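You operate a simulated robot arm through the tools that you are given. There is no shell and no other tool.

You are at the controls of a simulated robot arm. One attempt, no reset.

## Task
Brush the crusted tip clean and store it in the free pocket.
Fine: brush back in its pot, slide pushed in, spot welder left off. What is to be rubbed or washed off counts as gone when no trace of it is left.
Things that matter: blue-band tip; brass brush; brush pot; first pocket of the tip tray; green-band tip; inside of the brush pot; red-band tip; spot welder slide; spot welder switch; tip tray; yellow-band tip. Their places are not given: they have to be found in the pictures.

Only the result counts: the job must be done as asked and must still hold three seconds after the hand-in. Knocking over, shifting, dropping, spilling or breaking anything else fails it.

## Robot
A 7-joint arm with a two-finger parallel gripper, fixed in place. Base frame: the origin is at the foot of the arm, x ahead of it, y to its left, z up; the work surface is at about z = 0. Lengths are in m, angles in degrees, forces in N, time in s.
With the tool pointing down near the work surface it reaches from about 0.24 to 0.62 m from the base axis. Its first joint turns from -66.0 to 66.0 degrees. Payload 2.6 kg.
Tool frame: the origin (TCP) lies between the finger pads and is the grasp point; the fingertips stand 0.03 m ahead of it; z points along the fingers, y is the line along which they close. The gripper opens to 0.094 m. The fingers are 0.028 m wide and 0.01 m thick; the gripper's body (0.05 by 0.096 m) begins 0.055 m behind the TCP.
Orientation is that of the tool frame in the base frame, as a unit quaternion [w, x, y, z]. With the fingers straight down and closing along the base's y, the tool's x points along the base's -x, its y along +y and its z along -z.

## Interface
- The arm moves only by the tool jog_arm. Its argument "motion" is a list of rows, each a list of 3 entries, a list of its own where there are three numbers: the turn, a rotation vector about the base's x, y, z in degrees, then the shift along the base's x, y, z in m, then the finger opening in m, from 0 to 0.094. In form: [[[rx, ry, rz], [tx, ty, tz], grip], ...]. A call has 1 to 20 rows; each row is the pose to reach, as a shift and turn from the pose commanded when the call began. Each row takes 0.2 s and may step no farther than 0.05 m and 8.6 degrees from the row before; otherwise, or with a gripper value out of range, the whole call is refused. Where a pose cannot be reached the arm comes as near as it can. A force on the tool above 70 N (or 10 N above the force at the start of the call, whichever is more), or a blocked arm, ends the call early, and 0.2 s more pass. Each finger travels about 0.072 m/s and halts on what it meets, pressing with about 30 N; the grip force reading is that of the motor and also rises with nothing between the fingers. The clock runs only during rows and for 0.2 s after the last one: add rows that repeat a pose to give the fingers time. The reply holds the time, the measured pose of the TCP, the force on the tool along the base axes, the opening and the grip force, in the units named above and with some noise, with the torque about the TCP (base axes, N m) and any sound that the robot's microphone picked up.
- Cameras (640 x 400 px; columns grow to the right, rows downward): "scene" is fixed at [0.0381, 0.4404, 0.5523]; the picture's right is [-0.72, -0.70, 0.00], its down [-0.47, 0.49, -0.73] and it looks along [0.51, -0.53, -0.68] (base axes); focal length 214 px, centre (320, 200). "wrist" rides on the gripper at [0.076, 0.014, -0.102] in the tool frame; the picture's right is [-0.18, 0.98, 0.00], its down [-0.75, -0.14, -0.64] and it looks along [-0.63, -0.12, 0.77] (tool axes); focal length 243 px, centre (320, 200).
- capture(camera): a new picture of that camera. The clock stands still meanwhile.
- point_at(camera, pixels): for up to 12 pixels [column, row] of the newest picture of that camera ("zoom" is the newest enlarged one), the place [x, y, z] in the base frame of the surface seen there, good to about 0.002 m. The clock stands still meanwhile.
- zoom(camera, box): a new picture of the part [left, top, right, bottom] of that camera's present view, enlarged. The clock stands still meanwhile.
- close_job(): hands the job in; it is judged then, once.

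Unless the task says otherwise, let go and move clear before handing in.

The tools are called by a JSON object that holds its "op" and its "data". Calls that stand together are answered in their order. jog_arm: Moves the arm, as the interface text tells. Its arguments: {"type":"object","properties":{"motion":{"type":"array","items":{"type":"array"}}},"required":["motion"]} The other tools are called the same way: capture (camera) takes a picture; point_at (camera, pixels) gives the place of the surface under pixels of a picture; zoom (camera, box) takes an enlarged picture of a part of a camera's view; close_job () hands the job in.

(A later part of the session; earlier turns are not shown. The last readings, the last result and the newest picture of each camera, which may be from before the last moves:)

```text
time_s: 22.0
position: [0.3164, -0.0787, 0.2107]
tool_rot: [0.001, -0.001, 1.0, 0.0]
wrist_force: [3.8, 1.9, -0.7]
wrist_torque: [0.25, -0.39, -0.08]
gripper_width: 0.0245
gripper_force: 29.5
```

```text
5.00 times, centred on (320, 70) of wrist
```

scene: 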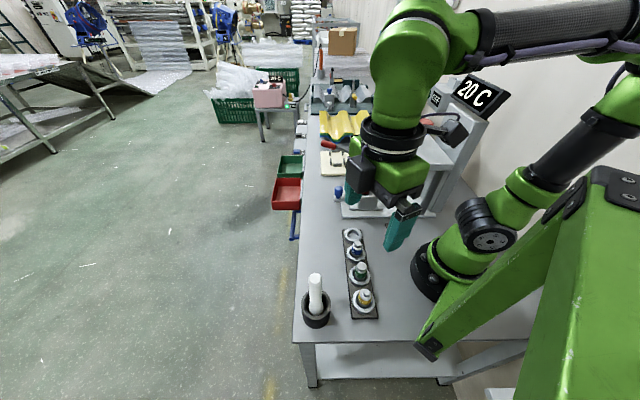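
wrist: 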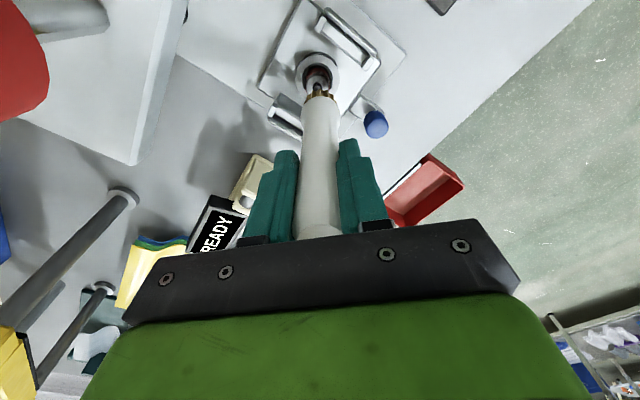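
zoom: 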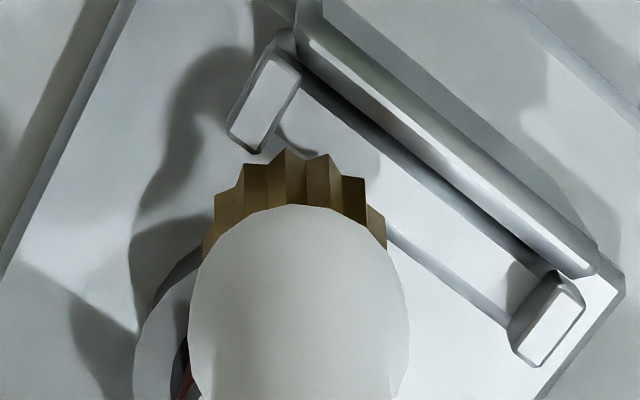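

The brush has pivoted in the grip about the closing axis (bristles swung toward the camera by ~10°), and the slide moved ~2 mm. I'll lift clear and inspect both the tip and the brush tilt.

{"op": "jog_arm", "data": {"motion": [[[0, 0, 0], [0, 0, 0.01], 0.0], [[0, 0, 0], [0, 0, 0.03], 0.0], [[0, 0, 0], [0, 0, 0.065], 0.0], [[0, 0, 0], [0, 0, 0.065], 0.0]]}}

{"op": "zoom", "data": {"camera": "scene", "box": [356, 180, 374, 198]}}

{"op": "capture", "data": {"camera": "wrist"}}

{"op": "zoom", "data": {"camera": "scene", "box": [320, 120, 420, 220]}}

```text
time_s: 23.0
position: [0.3155, -0.079, 0.2747]
tool_rot: [0.0, 0.0, 1.0, 0.0]
wrist_force: [0.1, -0.5, -0.1]
wrist_torque: [-0.04, -0.02, -0.01]
gripper_width: 0.0248
gripper_force: 29.8
```

```text
16.00 times, centred on (365, 189) of scene
```

zoom: 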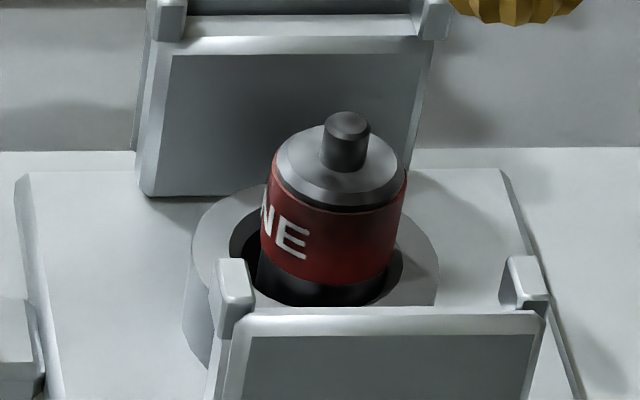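

```text
taken
```

wrist: 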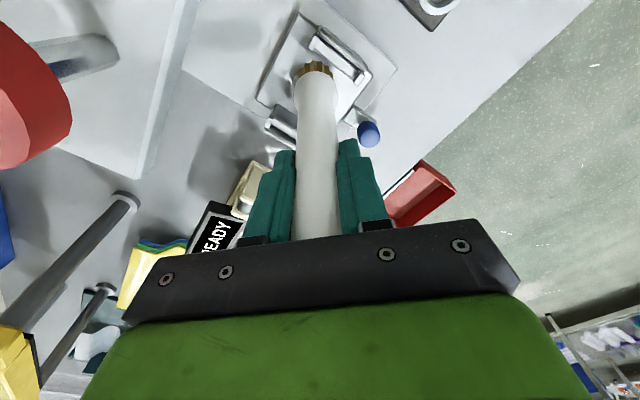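

```text
4.00 times, centred on (370, 170) of scene
```

zoom: 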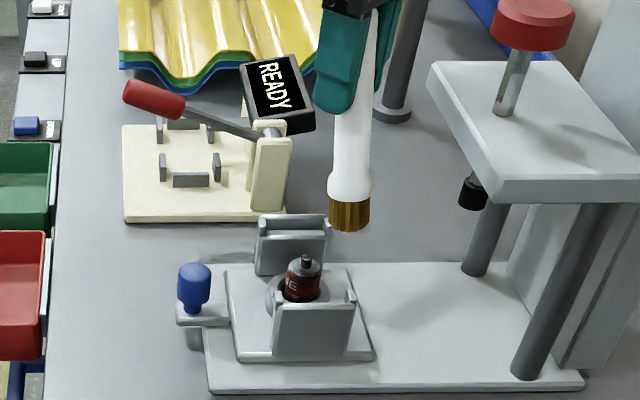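

Brushing works: the shoulder is now silver and the red band much brighter, and the slide sprang back to its place. The brush tilted about 9° toward -x, so I'll counter-rotate the tool by -9° about y and shift aside for an unobstructed look at the tip.

{"op": "jog_arm", "data": {"motion": [[[0, -4.5, 0], [-0.005, 0.02, 0.0], 0.0], [[0, -9, 0], [-0.01, 0.04, 0.0], 0.0], [[0, -9, 0], [-0.01, 0.04, 0.0], 0.0]]}}

{"op": "capture", "data": {"camera": "wrist"}}

{"op": "capture", "data": {"camera": "scene"}}

{"op": "zoom", "data": {"camera": "scene", "box": [356, 180, 374, 198]}}

```text
time_s: 23.8
position: [0.3061, -0.0383, 0.2755]
tool_rot: [0.078, 0.001, 0.997, -0.001]
wrist_force: [0.0, 0.5, -0.8]
wrist_torque: [0.0, 0.02, 0.01]
gripper_width: 0.0244
gripper_force: 29.7
```

```text
taken
```

wrist: 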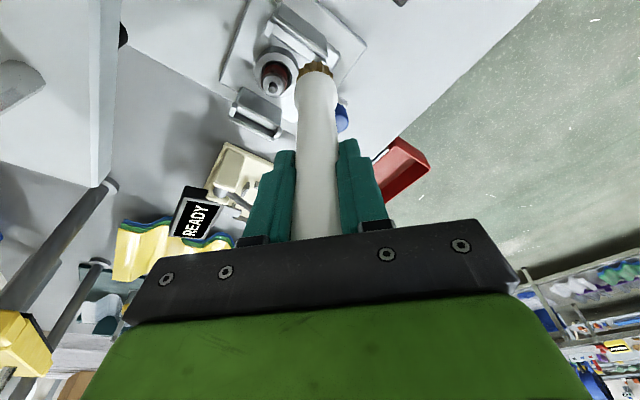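

```text
taken
```

scene: 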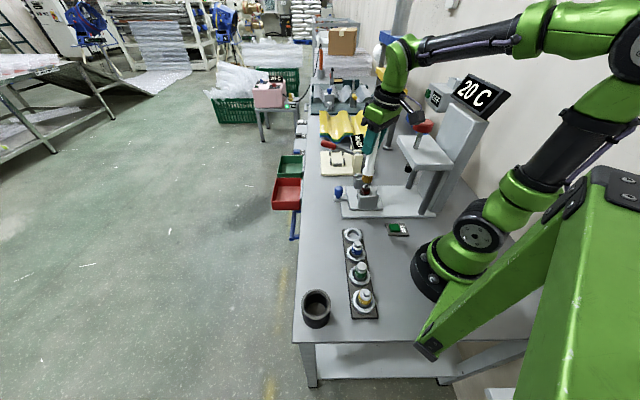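

```text
16.00 times, centred on (365, 189) of scene
```

zoom: 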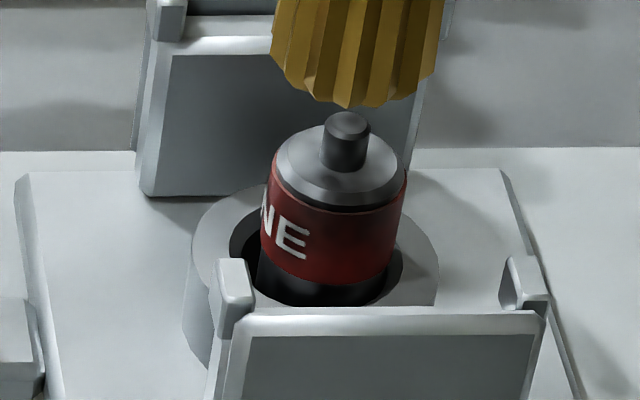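

{"op": "zoom", "data": {"camera": "wrist", "box": [240, 40, 320, 110]}}

{"op": "zoom", "data": {"camera": "wrist", "box": [255, 55, 295, 95]}}

{"op": "zoom", "data": {"camera": "scene", "box": [320, 130, 400, 200]}}

```text
5.71 times, centred on (280, 75) of wrist
```

zoom: 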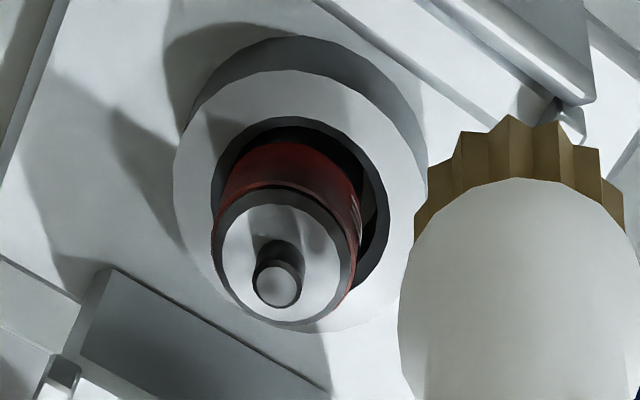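

```text
10.00 times, centred on (275, 75) of wrist
```

zoom: 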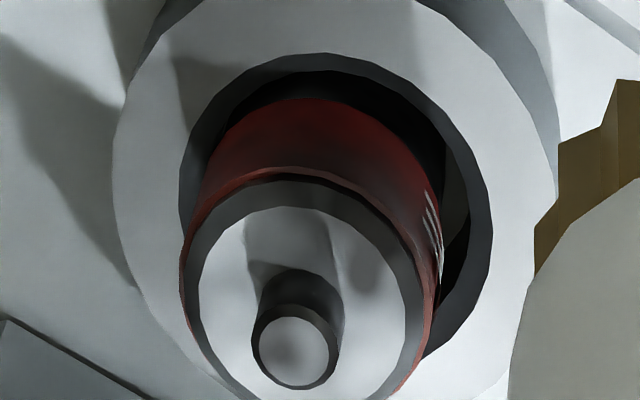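

```text
5.71 times, centred on (360, 165) of scene
```

zoom: 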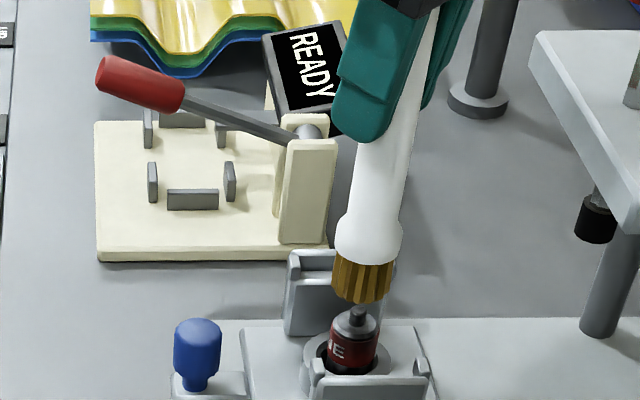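

The crust has faded to faint smudges (wrist zoom (370,270), (285,340), band (310,150)). I'll check the brush's actual direction before continuing.

{"op": "point_at", "data": {"camera": "zoom", "pixels": [[404, 120], [385, 180], [370, 235], [362, 280], [358, 298], [345, 290], [385, 290], [359, 310], [359, 320]]}}

{"op": "point_at", "data": {"camera": "wrist", "pixels": [[317, 220], [317, 180], [316, 140], [316, 110], [315, 80], [316, 69], [275, 88], [273, 80]]}}

```text
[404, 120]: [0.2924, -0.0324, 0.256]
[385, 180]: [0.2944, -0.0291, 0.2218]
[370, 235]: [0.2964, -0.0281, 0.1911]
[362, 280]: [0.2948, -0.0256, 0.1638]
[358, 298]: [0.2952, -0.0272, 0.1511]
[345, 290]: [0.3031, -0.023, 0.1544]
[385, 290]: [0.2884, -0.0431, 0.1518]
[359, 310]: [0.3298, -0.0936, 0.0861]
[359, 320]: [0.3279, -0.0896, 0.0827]
```

```text
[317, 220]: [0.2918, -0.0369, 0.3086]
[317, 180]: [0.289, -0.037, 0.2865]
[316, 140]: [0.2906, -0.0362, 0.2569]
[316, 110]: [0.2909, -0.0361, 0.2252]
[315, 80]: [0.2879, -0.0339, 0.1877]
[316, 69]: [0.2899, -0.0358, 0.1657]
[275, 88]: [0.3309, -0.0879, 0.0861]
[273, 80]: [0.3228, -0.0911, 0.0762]
```

The brush is vertical again with bristle centre about 3.5 mm to -x of the TCP. I'll position it over the nub and approach for strokes along y (the closing direction, so it won't pivot).

{"op": "jog_arm", "data": {"motion": [[[0, 0, 0], [0.015, -0.03, 0.0], 0.0], [[0, 0, 0], [0.027, -0.0535, -0.01], 0.0], [[0, 0, 0], [0.027, -0.0535, -0.035], 0.0], [[0, 0, 0], [0.027, -0.0535, -0.046], 0.0], [[0, 0, 0], [0.027, -0.0535, -0.046], 0.0]]}}

{"op": "zoom", "data": {"camera": "scene", "box": [350, 170, 380, 205]}}

{"op": "zoom", "data": {"camera": "wrist", "box": [270, 20, 370, 100]}}

```text
time_s: 25.0
position: [0.3347, -0.0926, 0.2304]
tool_rot: [0.078, 0.0, 0.997, 0.0]
wrist_force: [0.0, -0.3, -1.2]
wrist_torque: [-0.04, 0.0, -0.02]
gripper_width: 0.0245
gripper_force: 29.8
```

```text
11.43 times, centred on (365, 188) of scene
```

zoom: 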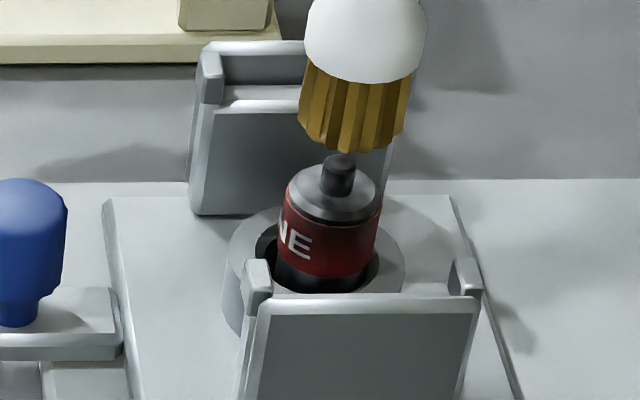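

```text
5.00 times, centred on (320, 60) of wrist
```

zoom: 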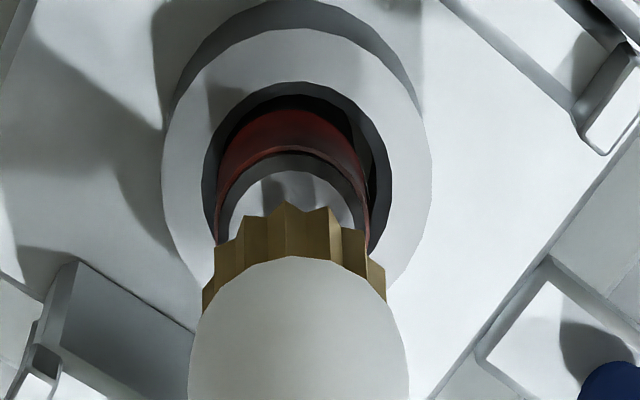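

There's still a gap above the nub. I'll step down carefully.

{"op": "jog_arm", "data": {"motion": [[[0, 0, 0], [0, 0, -0.003], 0.0], [[0, 0, 0], [0, 0, -0.006], 0.0], [[0, 0, 0], [0, 0, -0.006], 0.0]]}}

{"op": "zoom", "data": {"camera": "scene", "box": [350, 170, 380, 205]}}

```text
time_s: 25.8
position: [0.3345, -0.0929, 0.2234]
tool_rot: [0.078, 0.0, 0.997, 0.0]
wrist_force: [-0.3, 0.2, -0.5]
wrist_torque: [-0.02, 0.0, -0.01]
gripper_width: 0.0243
gripper_force: 30.1
```

```text
11.43 times, centred on (365, 188) of scene
```

zoom: 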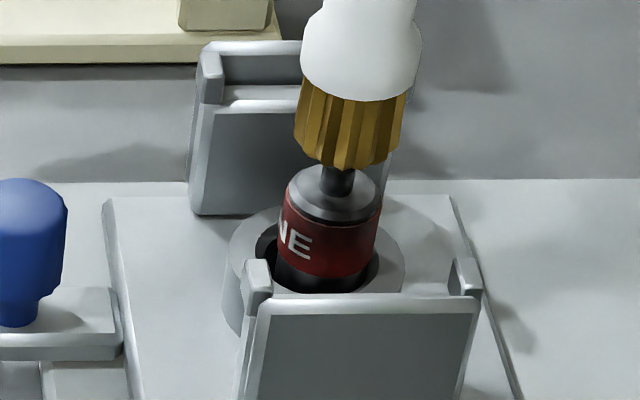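

{"op": "jog_arm", "data": {"motion": [[[0, 0, 0], [0, 0, -0.002], 0.0], [[0, 0, 0], [0, 0, -0.0035], 0.0], [[0, 0, 0], [0, 0, -0.0035], 0.0]]}}

```text
time_s: 26.6
position: [0.3347, -0.0927, 0.2188]
tool_rot: [0.078, 0.0, 0.997, 0.0]
wrist_force: [0.2, -0.3, -0.1]
wrist_torque: [-0.01, -0.01, -0.01]
gripper_width: 0.0244
gripper_force: 29.6
```

No contact at 0.2188 yet, so the brush slid up a little in the grip. Continue stepping down.

{"op": "jog_arm", "data": {"motion": [[[0, 0, 0], [0, 0, -0.001], 0.0], [[0, 0, 0], [0, 0, -0.0018], 0.0], [[0, 0, 0], [0, 0, -0.0018], 0.0]]}}

{"op": "zoom", "data": {"camera": "scene", "box": [350, 170, 380, 205]}}

```text
time_s: 27.4
position: [0.3338, -0.0929, 0.2177]
tool_rot: [0.078, 0.0, 0.997, -0.001]
wrist_force: [-0.3, 0.5, -0.7]
wrist_torque: [0.0, -0.02, 0.02]
gripper_width: 0.0243
gripper_force: 30.1
```

```text
11.43 times, centred on (365, 188) of scene
```

zoom: 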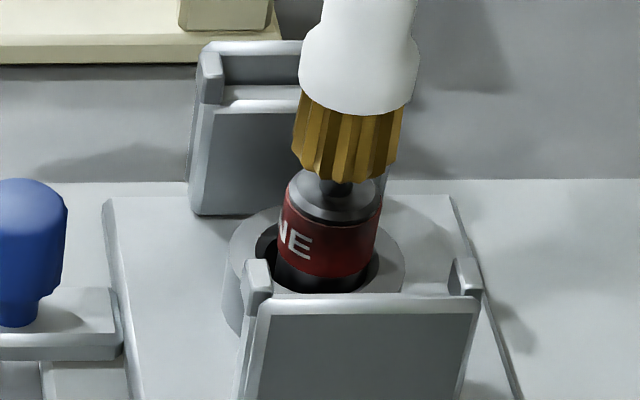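

{"op": "jog_arm", "data": {"motion": [[[0, 0, 0], [0, 0, -0.001], 0.0], [[0, 0, 0], [0, 0, -0.0015], 0.0], [[0, 0, 0], [0, 0, -0.0015], 0.0]]}}

```text
time_s: 28.2
position: [0.3346, -0.0931, 0.2152]
tool_rot: [0.078, 0.001, 0.997, 0.0]
wrist_force: [-0.1, -0.2, 1.2]
wrist_torque: [-0.01, -0.03, 0.03]
gripper_width: 0.0244
gripper_force: 29.7
```

Light contact (1.2 N) at z≈0.2152. Now strokes along y, ±9 mm, with 0.8 mm press.

{"op": "jog_arm", "data": {"motion": [[[0, 0, 0], [0, 0, -0.0008], 0.0], [[0, 0, 0], [0, 0.008, -0.0008], 0.0], [[0, 0, 0], [0, 0, -0.0008], 0.0], [[0, 0, 0], [0, -0.008, -0.0008], 0.0], [[0, 0, 0], [0, 0, -0.0008], 0.0], [[0, 0, 0], [0, 0.008, -0.0008], 0.0], [[0, 0, 0], [0, 0, -0.0008], 0.0], [[0, 0, 0], [0, -0.008, -0.0008], 0.0], [[0, 0, 0], [0, 0, -0.0008], 0.0], [[0, 0, 0], [0, 0.008, -0.0008], 0.0], [[0, 0, 0], [0, 0, -0.0008], 0.0], [[0, 0, 0], [0, -0.008, -0.0008], 0.0], [[0, 0, 0], [0, 0, -0.0008], 0.0]]}}

{"op": "zoom", "data": {"camera": "scene", "box": [350, 170, 380, 205]}}

{"op": "zoom", "data": {"camera": "wrist", "box": [270, 20, 370, 100]}}

```text
time_s: 31.0
position: [0.3339, -0.0929, 0.2159]
tool_rot: [0.078, 0.0, 0.997, -0.001]
wrist_force: [0.8, -2.2, 15.9]
wrist_torque: [-0.24, -0.11, 0.01]
gripper_width: 0.0243
gripper_force: 29.7
```

```text
11.43 times, centred on (365, 188) of scene
```

zoom: 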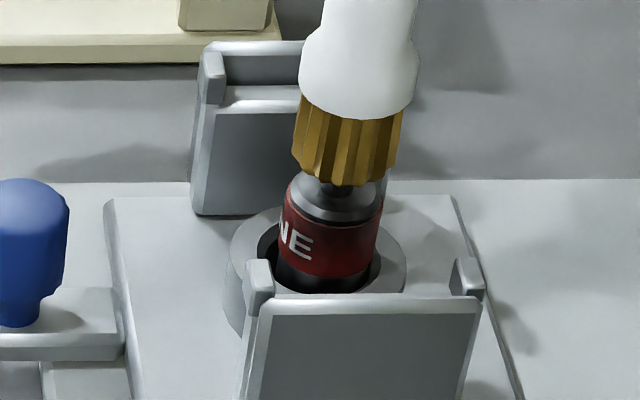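

```text
5.00 times, centred on (320, 60) of wrist
```

zoom: 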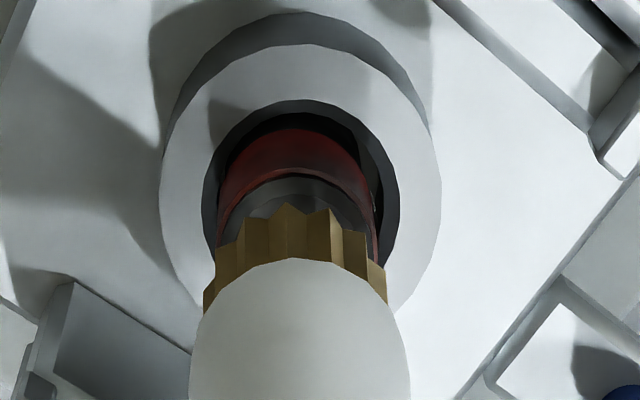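

Contact force about 16 N and the brush kept its orientation. One more stroke series, then lift and inspect.

{"op": "jog_arm", "data": {"motion": [[[0, 0, 0], [0, 0.008, 0.0002], 0.0], [[0, 0, 0], [0, 0, 0.0002], 0.0], [[0, 0, 0], [0, -0.008, 0.0002], 0.0], [[0, 0, 0], [0, 0, 0.0002], 0.0], [[0, 0, 0], [0, 0.008, 0.0002], 0.0], [[0, 0, 0], [0, 0, 0.0002], 0.0], [[0, 0, 0], [0, -0.008, 0.0002], 0.0], [[0, 0, 0], [0, 0, 0.0002], 0.0], [[0, 0, 0], [0, 0.008, 0.0002], 0.0], [[0, 0, 0], [0, 0, 0.0002], 0.0], [[0, 0, 0], [0, -0.008, 0.0002], 0.0], [[0, 0, 0], [0, 0, 0.0002], 0.0], [[0, 0, 0], [0, 0.0, 0.02], 0.0], [[0, 0, 0], [0, 0.02, 0.05], 0.0], [[0, 0, 0], [-0.015, 0.05, 0.06], 0.0], [[0, 0, 0], [-0.025, 0.06, 0.06], 0.0], [[0, 0, 0], [-0.025, 0.06, 0.06], 0.0]]}}

{"op": "zoom", "data": {"camera": "scene", "box": [356, 180, 374, 198]}}

{"op": "capture", "data": {"camera": "wrist"}}

```text
time_s: 34.6
position: [0.3076, -0.0332, 0.275]
tool_rot: [0.079, -0.001, 0.997, 0.0]
wrist_force: [-0.9, 0.9, -0.5]
wrist_torque: [0.01, 0.02, -0.02]
gripper_width: 0.0245
gripper_force: 30.3
```

```text
16.00 times, centred on (365, 189) of scene
```

zoom: 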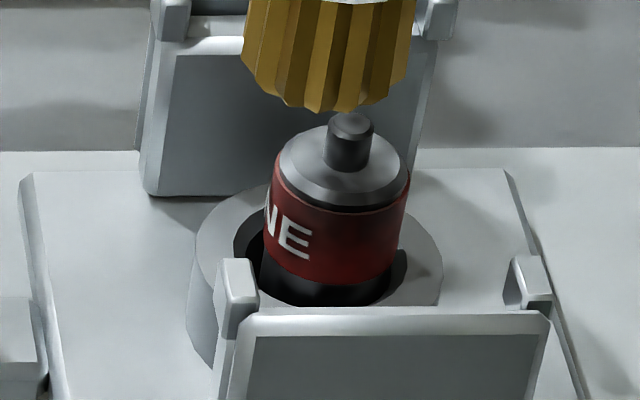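

```text
taken
```

wrist: 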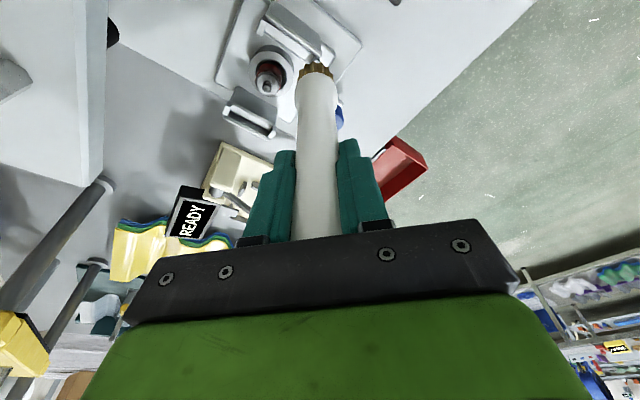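

{"op": "zoom", "data": {"camera": "wrist", "box": [250, 55, 290, 95]}}

{"op": "zoom", "data": {"camera": "wrist", "box": [256, 68, 284, 98]}}

```text
10.00 times, centred on (270, 75) of wrist
```

zoom: 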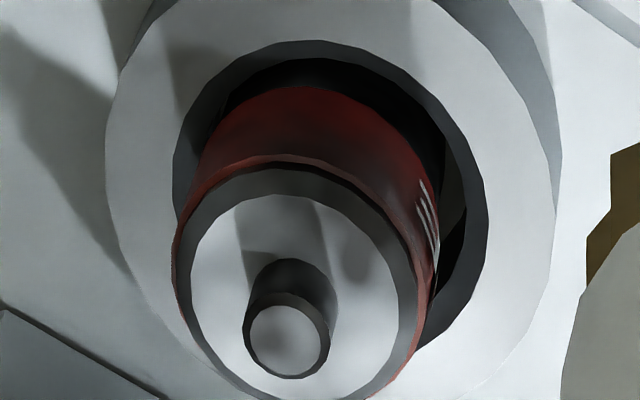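

```text
13.33 times, centred on (270, 83) of wrist
```

zoom: 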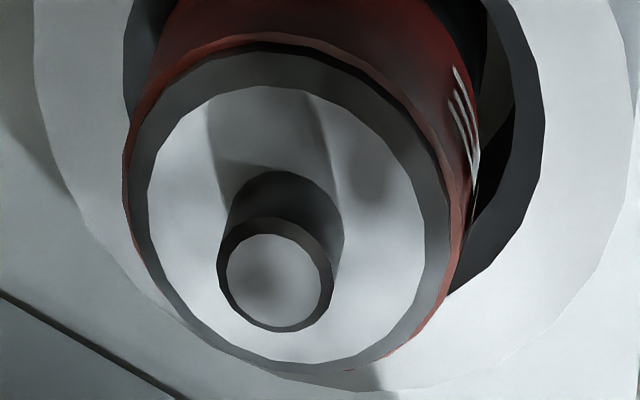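

Faint smudges remain on the nub top and on the -x/+y side of the shoulder (wrist zoom (365,170), (265,280)). I'll yaw -45° so the fingers close along the slide axis; then strokes along that axis won't pivot the brush, and the camera looks at the smudged side.

{"op": "jog_arm", "data": {"motion": [[[0, 0, -7.5], [0, -0.004, 0], 0.0], [[0, 0, -15], [0.001, -0.008, 0], 0.0], [[0, 0, -22.5], [0.002, -0.012, 0], 0.0], [[0, 0, -30], [0.003, -0.017, 0], 0.0], [[0, 0, -37.5], [0.004, -0.021, 0], 0.0], [[0, 0, -45], [0.005, -0.025, 0], 0.0], [[0, 0, -45], [0.005, -0.025, 0], 0.0]]}}

{"op": "capture", "data": {"camera": "wrist"}}

{"op": "capture", "data": {"camera": "scene"}}

```text
time_s: 36.2
position: [0.3147, -0.0581, 0.2761]
tool_rot: [0.073, 0.382, 0.921, -0.03]
wrist_force: [-0.1, -0.1, -0.8]
wrist_torque: [0.01, 0.01, -0.02]
gripper_width: 0.0243
gripper_force: 30.0
```

```text
taken
```

wrist: 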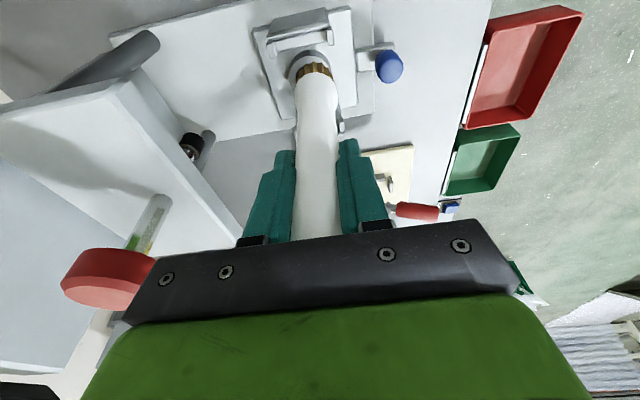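

```text
taken
```

scene: 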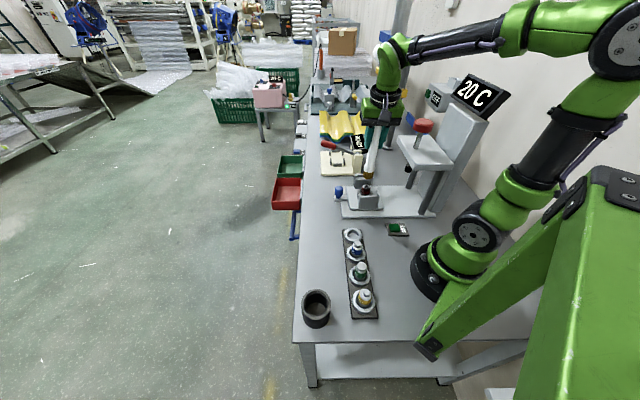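

{"op": "zoom", "data": {"camera": "scene", "box": [340, 150, 390, 205]}}

{"op": "point_at", "data": {"camera": "wrist", "pixels": [[315, 220], [316, 150], [314, 110], [314, 80], [313, 69], [300, 75], [328, 75]]}}

```text
7.27 times, centred on (365, 178) of scene
```

zoom: 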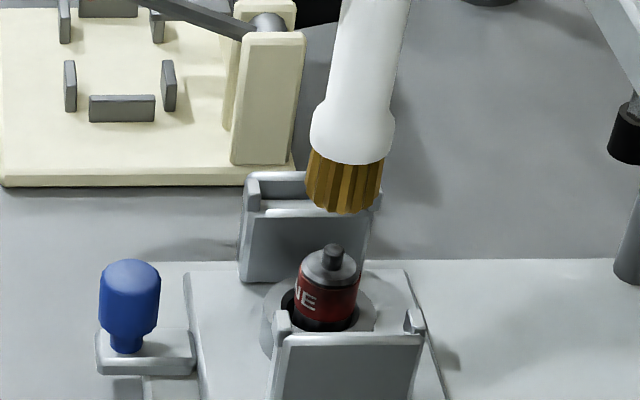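

```text
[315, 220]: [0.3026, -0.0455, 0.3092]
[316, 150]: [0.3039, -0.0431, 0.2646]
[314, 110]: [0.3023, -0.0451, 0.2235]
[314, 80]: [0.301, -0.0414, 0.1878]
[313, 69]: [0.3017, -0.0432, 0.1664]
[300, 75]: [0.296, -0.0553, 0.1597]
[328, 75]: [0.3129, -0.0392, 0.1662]
```

{"op": "point_at", "data": {"camera": "zoom", "pixels": [[345, 205], [325, 203], [370, 205], [345, 175], [365, 60], [355, 130], [333, 247], [333, 262], [305, 278], [345, 280]]}}

{"op": "zoom", "data": {"camera": "wrist", "box": [270, 30, 360, 100]}}

```text
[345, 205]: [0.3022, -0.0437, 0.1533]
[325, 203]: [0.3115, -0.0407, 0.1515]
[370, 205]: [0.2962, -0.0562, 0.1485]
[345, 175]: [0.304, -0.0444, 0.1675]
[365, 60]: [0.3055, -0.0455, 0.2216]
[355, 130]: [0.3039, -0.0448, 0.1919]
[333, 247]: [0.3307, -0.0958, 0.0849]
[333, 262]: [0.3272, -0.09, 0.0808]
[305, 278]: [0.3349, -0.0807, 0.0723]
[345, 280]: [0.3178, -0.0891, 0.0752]
```

```text
5.71 times, centred on (315, 65) of wrist
```

zoom: 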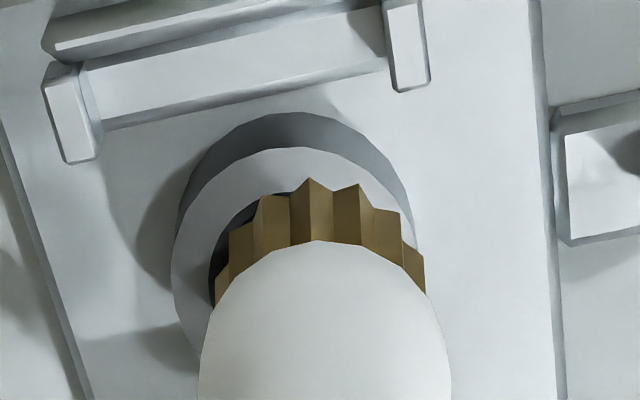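

Bristle centre is about (0.3105,-0.054), vertical. I'll move it to the shoulder on the camera side of the nub and lower close to contact.

{"op": "jog_arm", "data": {"motion": [[[0, 0, 0], [0.0064, -0.0238, 0], 0.0], [[0, 0, 0], [0.0064, -0.0238, -0.035], 0.0], [[0, 0, 0], [0.0064, -0.0238, -0.06], 0.0], [[0, 0, 0], [0.0064, -0.0238, -0.0665], 0.0], [[0, 0, 0], [0.0064, -0.0238, -0.0665], 0.0]]}}

{"op": "zoom", "data": {"camera": "scene", "box": [350, 170, 380, 205]}}

{"op": "zoom", "data": {"camera": "wrist", "box": [270, 30, 360, 100]}}

```text
time_s: 37.4
position: [0.3203, -0.0806, 0.2094]
tool_rot: [0.075, 0.381, 0.921, -0.029]
wrist_force: [-0.5, 3.2, 27.0]
wrist_torque: [0.1, -0.18, 0.0]
gripper_width: 0.0246
gripper_force: 30.1
```

```text
11.43 times, centred on (365, 188) of scene
```

zoom: 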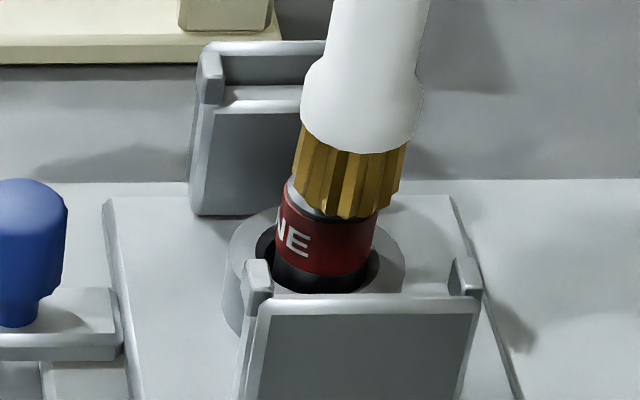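

```text
5.71 times, centred on (315, 65) of wrist
```

zoom: 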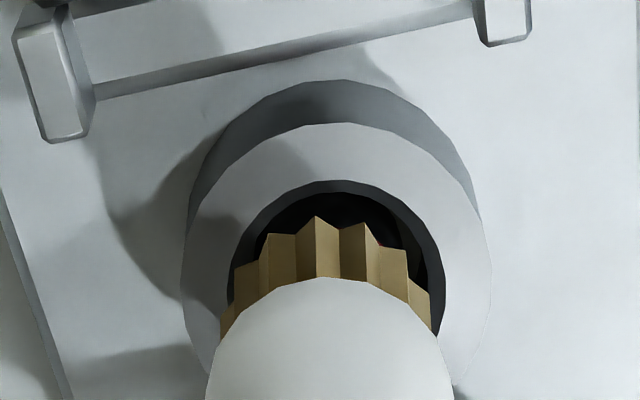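

Contact already at 27 N, possibly on the nub's edge. I'll raise 2 mm and move 2 mm outward, then re-approach.

{"op": "jog_arm", "data": {"motion": [[[0, 0, 0], [0, 0, 0.003], 0.0], [[0, 0, 0], [-0.0018, 0.0018, 0.003], 0.0], [[0, 0, 0], [-0.0018, 0.0018, 0.001], 0.0], [[0, 0, 0], [-0.0018, 0.0018, 0.001], 0.0]]}}

{"op": "zoom", "data": {"camera": "scene", "box": [356, 180, 374, 198]}}

```text
time_s: 38.4
position: [0.3183, -0.0793, 0.2104]
tool_rot: [0.074, 0.381, 0.921, -0.03]
wrist_force: [1.8, -1.9, 18.2]
wrist_torque: [-0.57, -0.41, -0.01]
gripper_width: 0.0243
gripper_force: 30.1
```

```text
16.00 times, centred on (365, 189) of scene
```

zoom: 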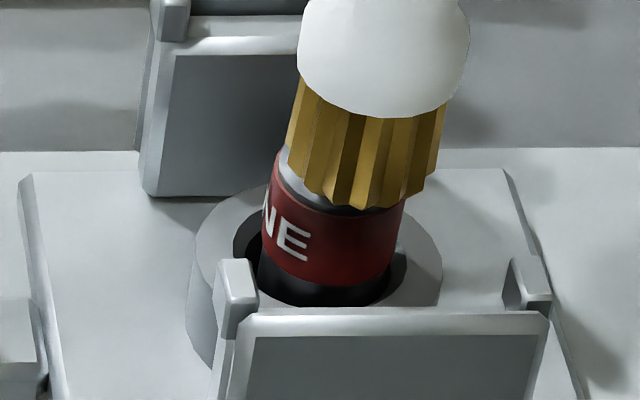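

The torque reading places the contact right at the nub, and the brush appears to have slid up in the grip under 27 N. I'll raise slightly to unload and measure bristle and nub again.

{"op": "jog_arm", "data": {"motion": [[[0, 0, 0], [0, 0, 0.002], 0.0], [[0, 0, 0], [0, 0, 0.003], 0.0], [[0, 0, 0], [0, 0, 0.003], 0.0]]}}

{"op": "zoom", "data": {"camera": "wrist", "box": [280, 40, 350, 100]}}

{"op": "zoom", "data": {"camera": "scene", "box": [356, 175, 376, 198]}}

{"op": "point_at", "data": {"camera": "zoom", "pixels": [[305, 165], [375, 190], [340, 190], [355, 150], [430, 170], [290, 210], [350, 230], [300, 240], [385, 240]]}}

```text
time_s: 39.2
position: [0.3171, -0.0783, 0.2098]
tool_rot: [0.07, 0.382, 0.921, -0.03]
wrist_force: [-0.4, 0.0, -1.4]
wrist_torque: [0.01, 0.03, 0.04]
gripper_width: 0.0245
gripper_force: 29.4
```

```text
6.67 times, centred on (315, 70) of wrist
```

zoom: 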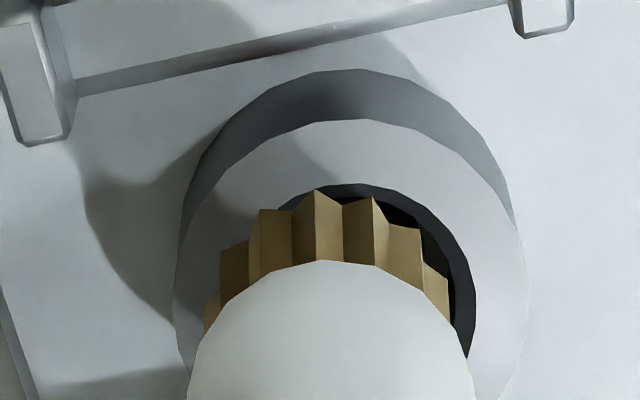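

```text
16.00 times, centred on (366, 186) of scene
```

zoom: 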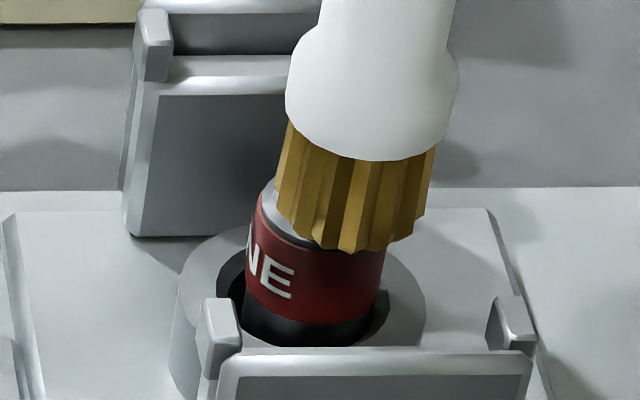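

```text
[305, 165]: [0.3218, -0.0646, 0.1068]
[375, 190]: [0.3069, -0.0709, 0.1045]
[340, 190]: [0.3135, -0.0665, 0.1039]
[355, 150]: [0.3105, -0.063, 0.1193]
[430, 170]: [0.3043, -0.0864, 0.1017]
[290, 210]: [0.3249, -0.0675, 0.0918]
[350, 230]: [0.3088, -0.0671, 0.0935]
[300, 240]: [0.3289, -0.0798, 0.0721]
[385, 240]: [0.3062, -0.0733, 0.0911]
```

Bristle centre is about (0.316,-0.0795), just overlapping the nub's edge. I'll move 2 mm outward and lower to the shoulder in small steps.

{"op": "jog_arm", "data": {"motion": [[[0, 0, 0], [-0.0015, 0.0015, 0.001], 0.0], [[0, 0, 0], [-0.0015, 0.0015, -0.002], 0.0], [[0, 0, 0], [-0.0015, 0.0015, -0.005], 0.0], [[0, 0, 0], [-0.0015, 0.0015, -0.005], 0.0]]}}

{"op": "zoom", "data": {"camera": "scene", "box": [356, 175, 376, 198]}}

```text
time_s: 40.2
position: [0.3171, -0.0788, 0.2081]
tool_rot: [0.076, 0.382, 0.921, -0.029]
wrist_force: [-3.7, 2.1, 25.9]
wrist_torque: [-0.07, 0.22, -0.01]
gripper_width: 0.0247
gripper_force: 29.7
```

```text
16.00 times, centred on (366, 186) of scene
```

zoom: 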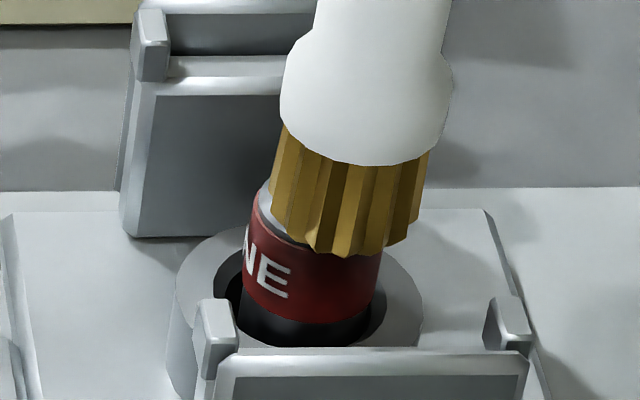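

The bristles keep landing on the nub edge and the brush slips up in the grip when pressed. I'll lift off and move aside to inspect the tip's state from this new angle before going on.

{"op": "jog_arm", "data": {"motion": [[[0, 0, 0], [0, 0, 0.02], 0.0], [[0, 0, 0], [0, 0, 0.05], 0.0], [[0, 0, 0], [0.02, 0.02, 0.06], 0.0], [[0, 0, 0], [0.036, 0.036, 0.06], 0.0], [[0, 0, 0], [0.036, 0.036, 0.06], 0.0]]}}

{"op": "capture", "data": {"camera": "wrist"}}

{"op": "zoom", "data": {"camera": "scene", "box": [356, 180, 374, 198]}}

```text
time_s: 41.4
position: [0.3546, -0.0426, 0.2681]
tool_rot: [0.073, 0.381, 0.921, -0.03]
wrist_force: [-0.2, 0.5, -0.2]
wrist_torque: [0.0, 0.0, -0.01]
gripper_width: 0.0243
gripper_force: 30.1
```

```text
taken
```

wrist: 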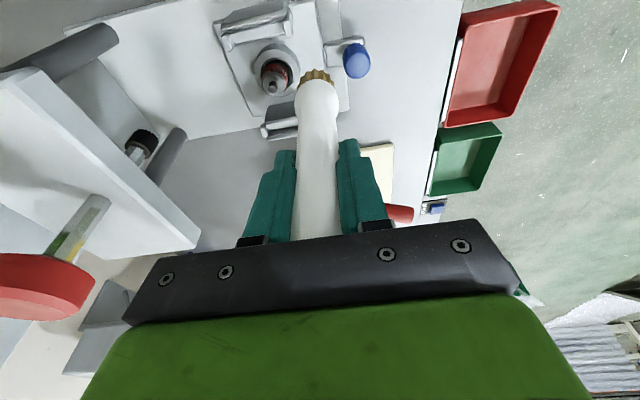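

```text
16.00 times, centred on (365, 189) of scene
```

zoom: 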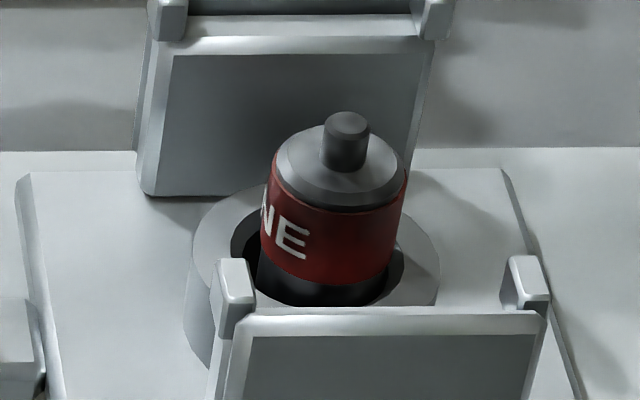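

{"op": "zoom", "data": {"camera": "wrist", "box": [250, 50, 300, 105]}}

{"op": "zoom", "data": {"camera": "wrist", "box": [256, 68, 294, 98]}}

```text
7.27 times, centred on (275, 78) of wrist
```

zoom: 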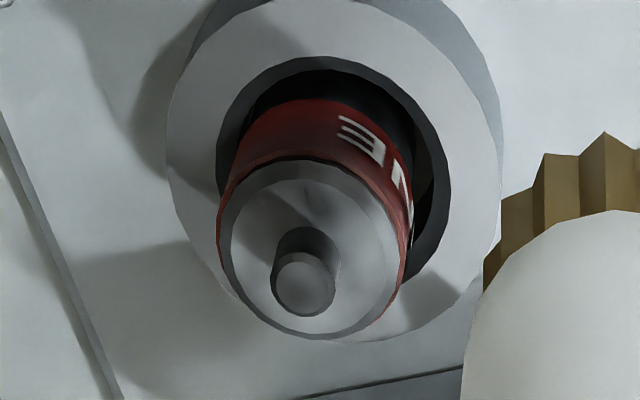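

```text
13.33 times, centred on (275, 83) of wrist
```

zoom: 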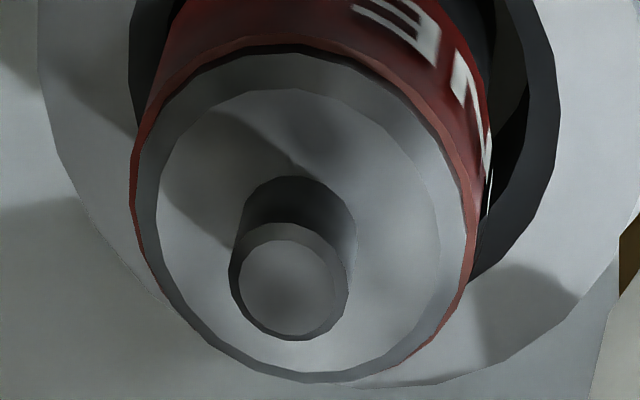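

Only faint smudges remain (shoulder (320,140), nub top (290,290) in the zoom), so the crust is fading overall. I'll turn back to yaw 0, where strokes along y were stable, and position above the nub.

{"op": "jog_arm", "data": {"motion": [[[0, 0, 7.5], [-0.004, -0.008, 0], 0.0], [[0, 0, 15], [-0.008, -0.016, 0], 0.0], [[0, 0, 22.5], [-0.012, -0.025, 0], 0.0], [[0, 0, 30], [-0.016, -0.033, 0], 0.0], [[0, 0, 37.5], [-0.02, -0.041, 0], 0.0], [[0, 0, 45], [-0.0236, -0.0494, 0], 0.0], [[0, 0, 45], [-0.0236, -0.0494, 0], 0.0]]}}

{"op": "capture", "data": {"camera": "wrist"}}

{"op": "zoom", "data": {"camera": "scene", "box": [340, 150, 390, 205]}}

```text
time_s: 43.0
position: [0.3294, -0.0911, 0.2683]
tool_rot: [0.078, 0.001, 0.997, 0.001]
wrist_force: [-0.1, 0.2, -0.8]
wrist_torque: [-0.01, 0.0, -0.03]
gripper_width: 0.0241
gripper_force: 29.5
```

```text
taken
```

wrist: 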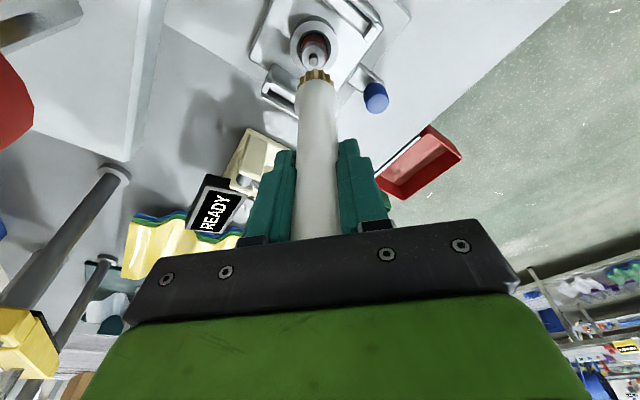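

```text
7.27 times, centred on (365, 178) of scene
```

zoom: 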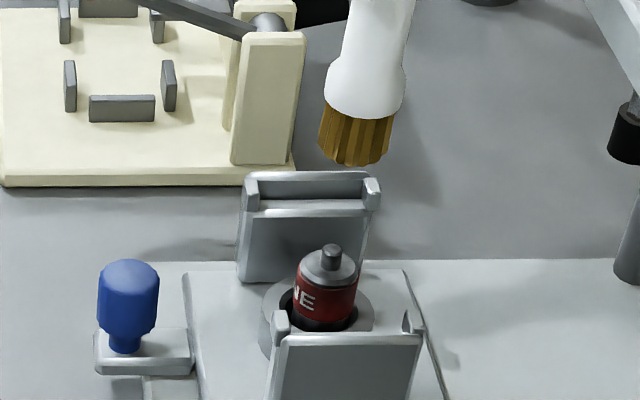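

{"op": "point_at", "data": {"camera": "zoom", "pixels": [[350, 155], [325, 145], [386, 145], [352, 130], [365, 85], [375, 30], [331, 249], [332, 262]]}}

{"op": "point_at", "data": {"camera": "wrist", "pixels": [[317, 220], [316, 150], [316, 110], [316, 76], [301, 82], [332, 82], [315, 58], [313, 47]]}}

{"op": "zoom", "data": {"camera": "wrist", "box": [290, 20, 350, 70]}}

```text
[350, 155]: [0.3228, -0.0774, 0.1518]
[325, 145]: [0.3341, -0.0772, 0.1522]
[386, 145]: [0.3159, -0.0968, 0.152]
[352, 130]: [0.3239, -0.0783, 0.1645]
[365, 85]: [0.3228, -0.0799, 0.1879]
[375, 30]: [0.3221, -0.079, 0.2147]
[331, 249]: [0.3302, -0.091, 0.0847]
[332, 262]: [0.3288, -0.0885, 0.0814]
```

```text
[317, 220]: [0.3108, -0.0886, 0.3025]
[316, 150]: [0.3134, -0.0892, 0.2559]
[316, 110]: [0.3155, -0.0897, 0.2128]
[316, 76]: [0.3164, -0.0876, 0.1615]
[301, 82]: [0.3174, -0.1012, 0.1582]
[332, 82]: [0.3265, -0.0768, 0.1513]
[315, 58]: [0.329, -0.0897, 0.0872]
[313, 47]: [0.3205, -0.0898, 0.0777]
```

```text
8.00 times, centred on (320, 45) of wrist
```

zoom: 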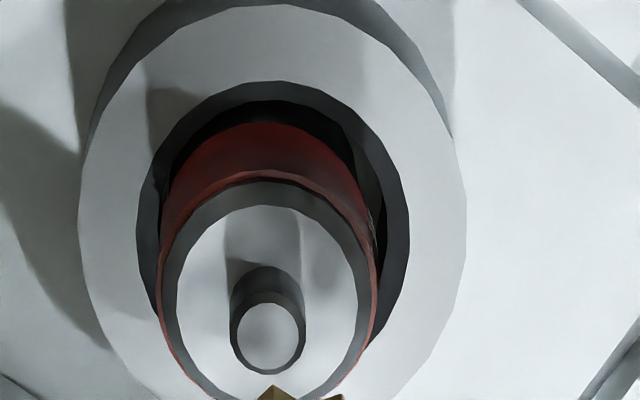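

The brush is within 3° of vertical, bristle centre ≈(0.329,-0.0885). The remaining smudge is on the shoulder toward (-x,+y), so I'll come down on that part of the shoulder, clear of the nub, and step to contact.

{"op": "jog_arm", "data": {"motion": [[[0, 0, 0], [-0.007, 0.02, 0], 0.0], [[0, 0, 0], [-0.007, 0.02, -0.03], 0.0], [[0, 0, 0], [-0.007, 0.02, -0.055], 0.0], [[0, 0, 0], [-0.007, 0.02, -0.063], 0.0], [[0, 0, 0], [-0.007, 0.02, -0.066], 0.0], [[0, 0, 0], [-0.007, 0.02, -0.066], 0.0]]}}

{"op": "zoom", "data": {"camera": "scene", "box": [350, 170, 380, 205]}}

{"op": "zoom", "data": {"camera": "wrist", "box": [270, 20, 360, 100]}}

```text
time_s: 44.4
position: [0.3224, -0.072, 0.2017]
tool_rot: [0.078, 0.0, 0.997, 0.0]
wrist_force: [0.0, 0.4, -1.3]
wrist_torque: [0.01, 0.0, -0.01]
gripper_width: 0.0241
gripper_force: 30.4
```

```text
11.43 times, centred on (365, 188) of scene
```

zoom: 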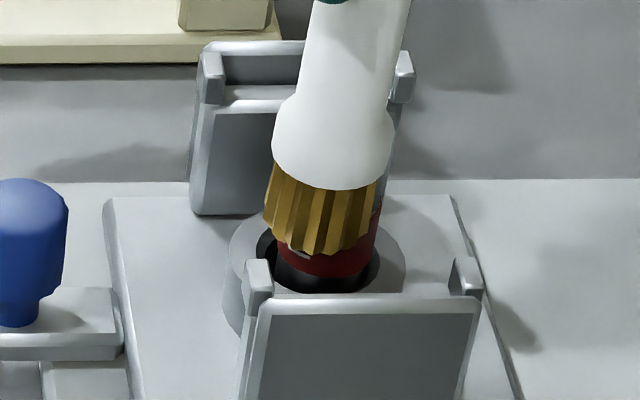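

```text
5.00 times, centred on (315, 60) of wrist
```

zoom: 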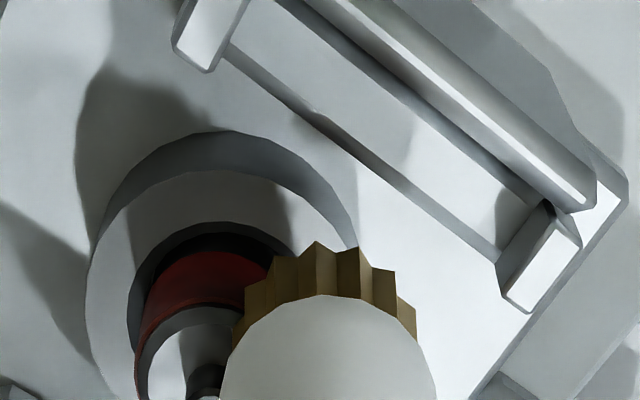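

No contact yet at 0.2017. Step down toward the shoulder.

{"op": "jog_arm", "data": {"motion": [[[0, 0, 0], [0, 0, -0.0015], 0.0], [[0, 0, 0], [0, 0, -0.003], 0.0], [[0, 0, 0], [0, 0, -0.003], 0.0]]}}

```text
time_s: 45.2
position: [0.324, -0.0705, 0.1992]
tool_rot: [0.08, 0.001, 0.997, -0.001]
wrist_force: [-4.5, 2.4, 22.0]
wrist_torque: [0.01, 0.61, -0.09]
gripper_width: 0.0244
gripper_force: 29.8
```

Contact at ~0.1995 (22 N). I'll ease up 0.9 mm and stroke along y in and out on the shoulder.

{"op": "jog_arm", "data": {"motion": [[[0, 0, 0], [0, 0, 0.0009], 0.0], [[0, 0, 0], [0, 0.005, 0.0009], 0.0], [[0, 0, 0], [0, 0, 0.0009], 0.0], [[0, 0, 0], [0, 0.005, 0.0009], 0.0], [[0, 0, 0], [0, 0, 0.0009], 0.0], [[0, 0, 0], [0, 0.005, 0.0009], 0.0], [[0, 0, 0], [0, 0, 0.0009], 0.0], [[0, 0, 0], [0, 0.005, 0.0009], 0.0], [[0, 0, 0], [0, 0, 0.0009], 0.0], [[0, 0, 0], [0, 0.005, 0.0009], 0.0], [[0, 0, 0], [0, 0, 0.0009], 0.0], [[0, 0, 0], [0, 0.005, 0.0009], 0.0], [[0, 0, 0], [0, 0, 0.0009], 0.0]]}}

{"op": "zoom", "data": {"camera": "scene", "box": [350, 170, 380, 205]}}

{"op": "zoom", "data": {"camera": "wrist", "box": [270, 20, 360, 100]}}

```text
time_s: 48.0
position: [0.3231, -0.0712, 0.1995]
tool_rot: [0.079, 0.0, 0.997, 0.0]
wrist_force: [0.0, 1.0, 7.0]
wrist_torque: [0.08, -0.08, 0.01]
gripper_width: 0.0243
gripper_force: 30.4
```

```text
11.43 times, centred on (365, 188) of scene
```

zoom: 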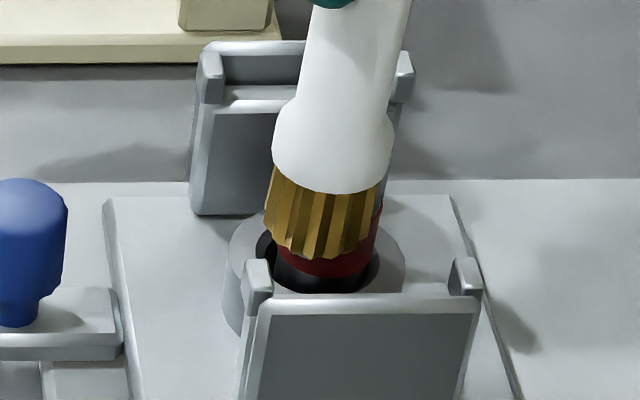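

```text
5.00 times, centred on (315, 60) of wrist
```

zoom: 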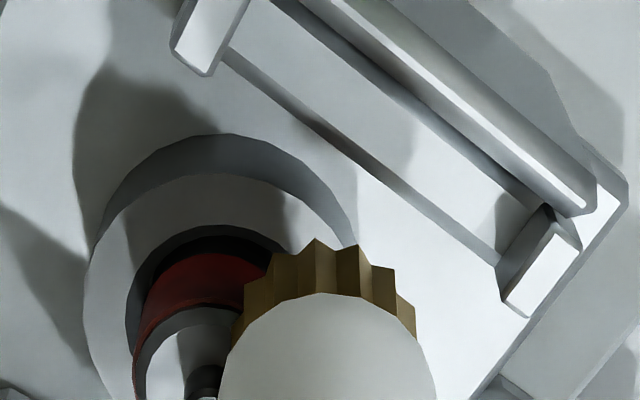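

Stable at 7 N and the brush hasn't tilted. Another longer series of strokes here, then inspect.

{"op": "jog_arm", "data": {"motion": [[[0, 0, 0], [0, 0.007, -0.0001], 0.0], [[0, 0, 0], [0, -0.001, -0.0001], 0.0], [[0, 0, 0], [0, 0.007, -0.0001], 0.0], [[0, 0, 0], [0, -0.001, -0.0001], 0.0], [[0, 0, 0], [0, 0.007, -0.0001], 0.0], [[0, 0, 0], [0, -0.001, -0.0001], 0.0], [[0, 0, 0], [0, 0.007, -0.0001], 0.0], [[0, 0, 0], [0, -0.001, -0.0001], 0.0], [[0, 0, 0], [0, 0.007, -0.0001], 0.0], [[0, 0, 0], [0, -0.001, -0.0001], 0.0], [[0, 0, 0], [0, 0.007, -0.0001], 0.0], [[0, 0, 0], [0, -0.001, -0.0001], 0.0], [[0, 0, 0], [0, 0, 0.015], 0.0], [[0, 0, 0], [0, 0.02, 0.04], 0.0], [[0, 0, 0], [-0.01, 0.04, 0.06], 0.0], [[0, 0, 0], [-0.01, 0.04, 0.06], 0.0]]}}

{"op": "capture", "data": {"camera": "wrist"}}

{"op": "zoom", "data": {"camera": "scene", "box": [356, 180, 374, 198]}}

```text
time_s: 51.4
position: [0.3124, -0.0321, 0.2596]
tool_rot: [0.079, 0.0, 0.997, 0.0]
wrist_force: [-0.2, -0.3, -0.4]
wrist_torque: [0.02, -0.01, 0.0]
gripper_width: 0.0241
gripper_force: 30.0
```

```text
taken
```

wrist: 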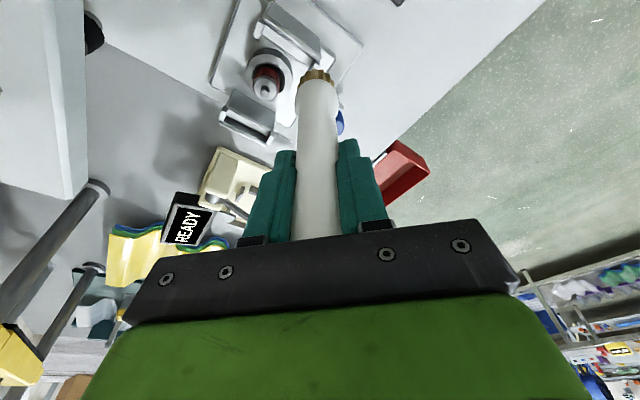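

```text
16.00 times, centred on (365, 189) of scene
```

zoom: 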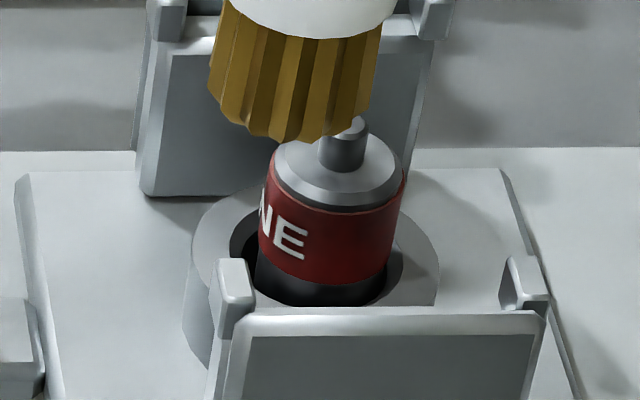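

{"op": "zoom", "data": {"camera": "wrist", "box": [250, 68, 280, 98]}}

{"op": "zoom", "data": {"camera": "wrist", "box": [240, 50, 290, 100]}}

```text
13.33 times, centred on (265, 83) of wrist
```

zoom: 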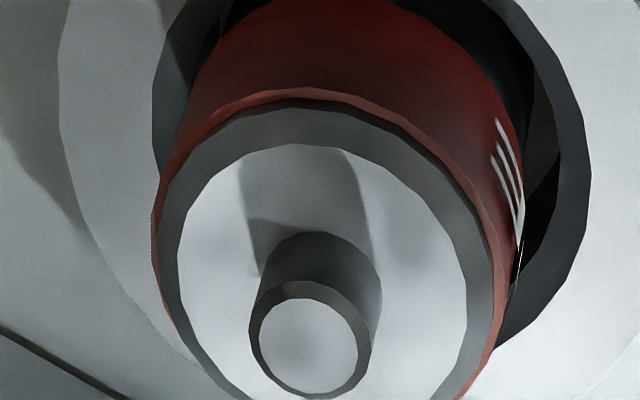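

```text
8.00 times, centred on (265, 75) of wrist
```

zoom: 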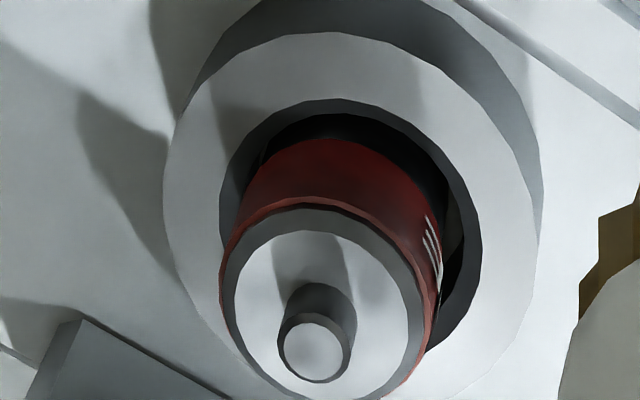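

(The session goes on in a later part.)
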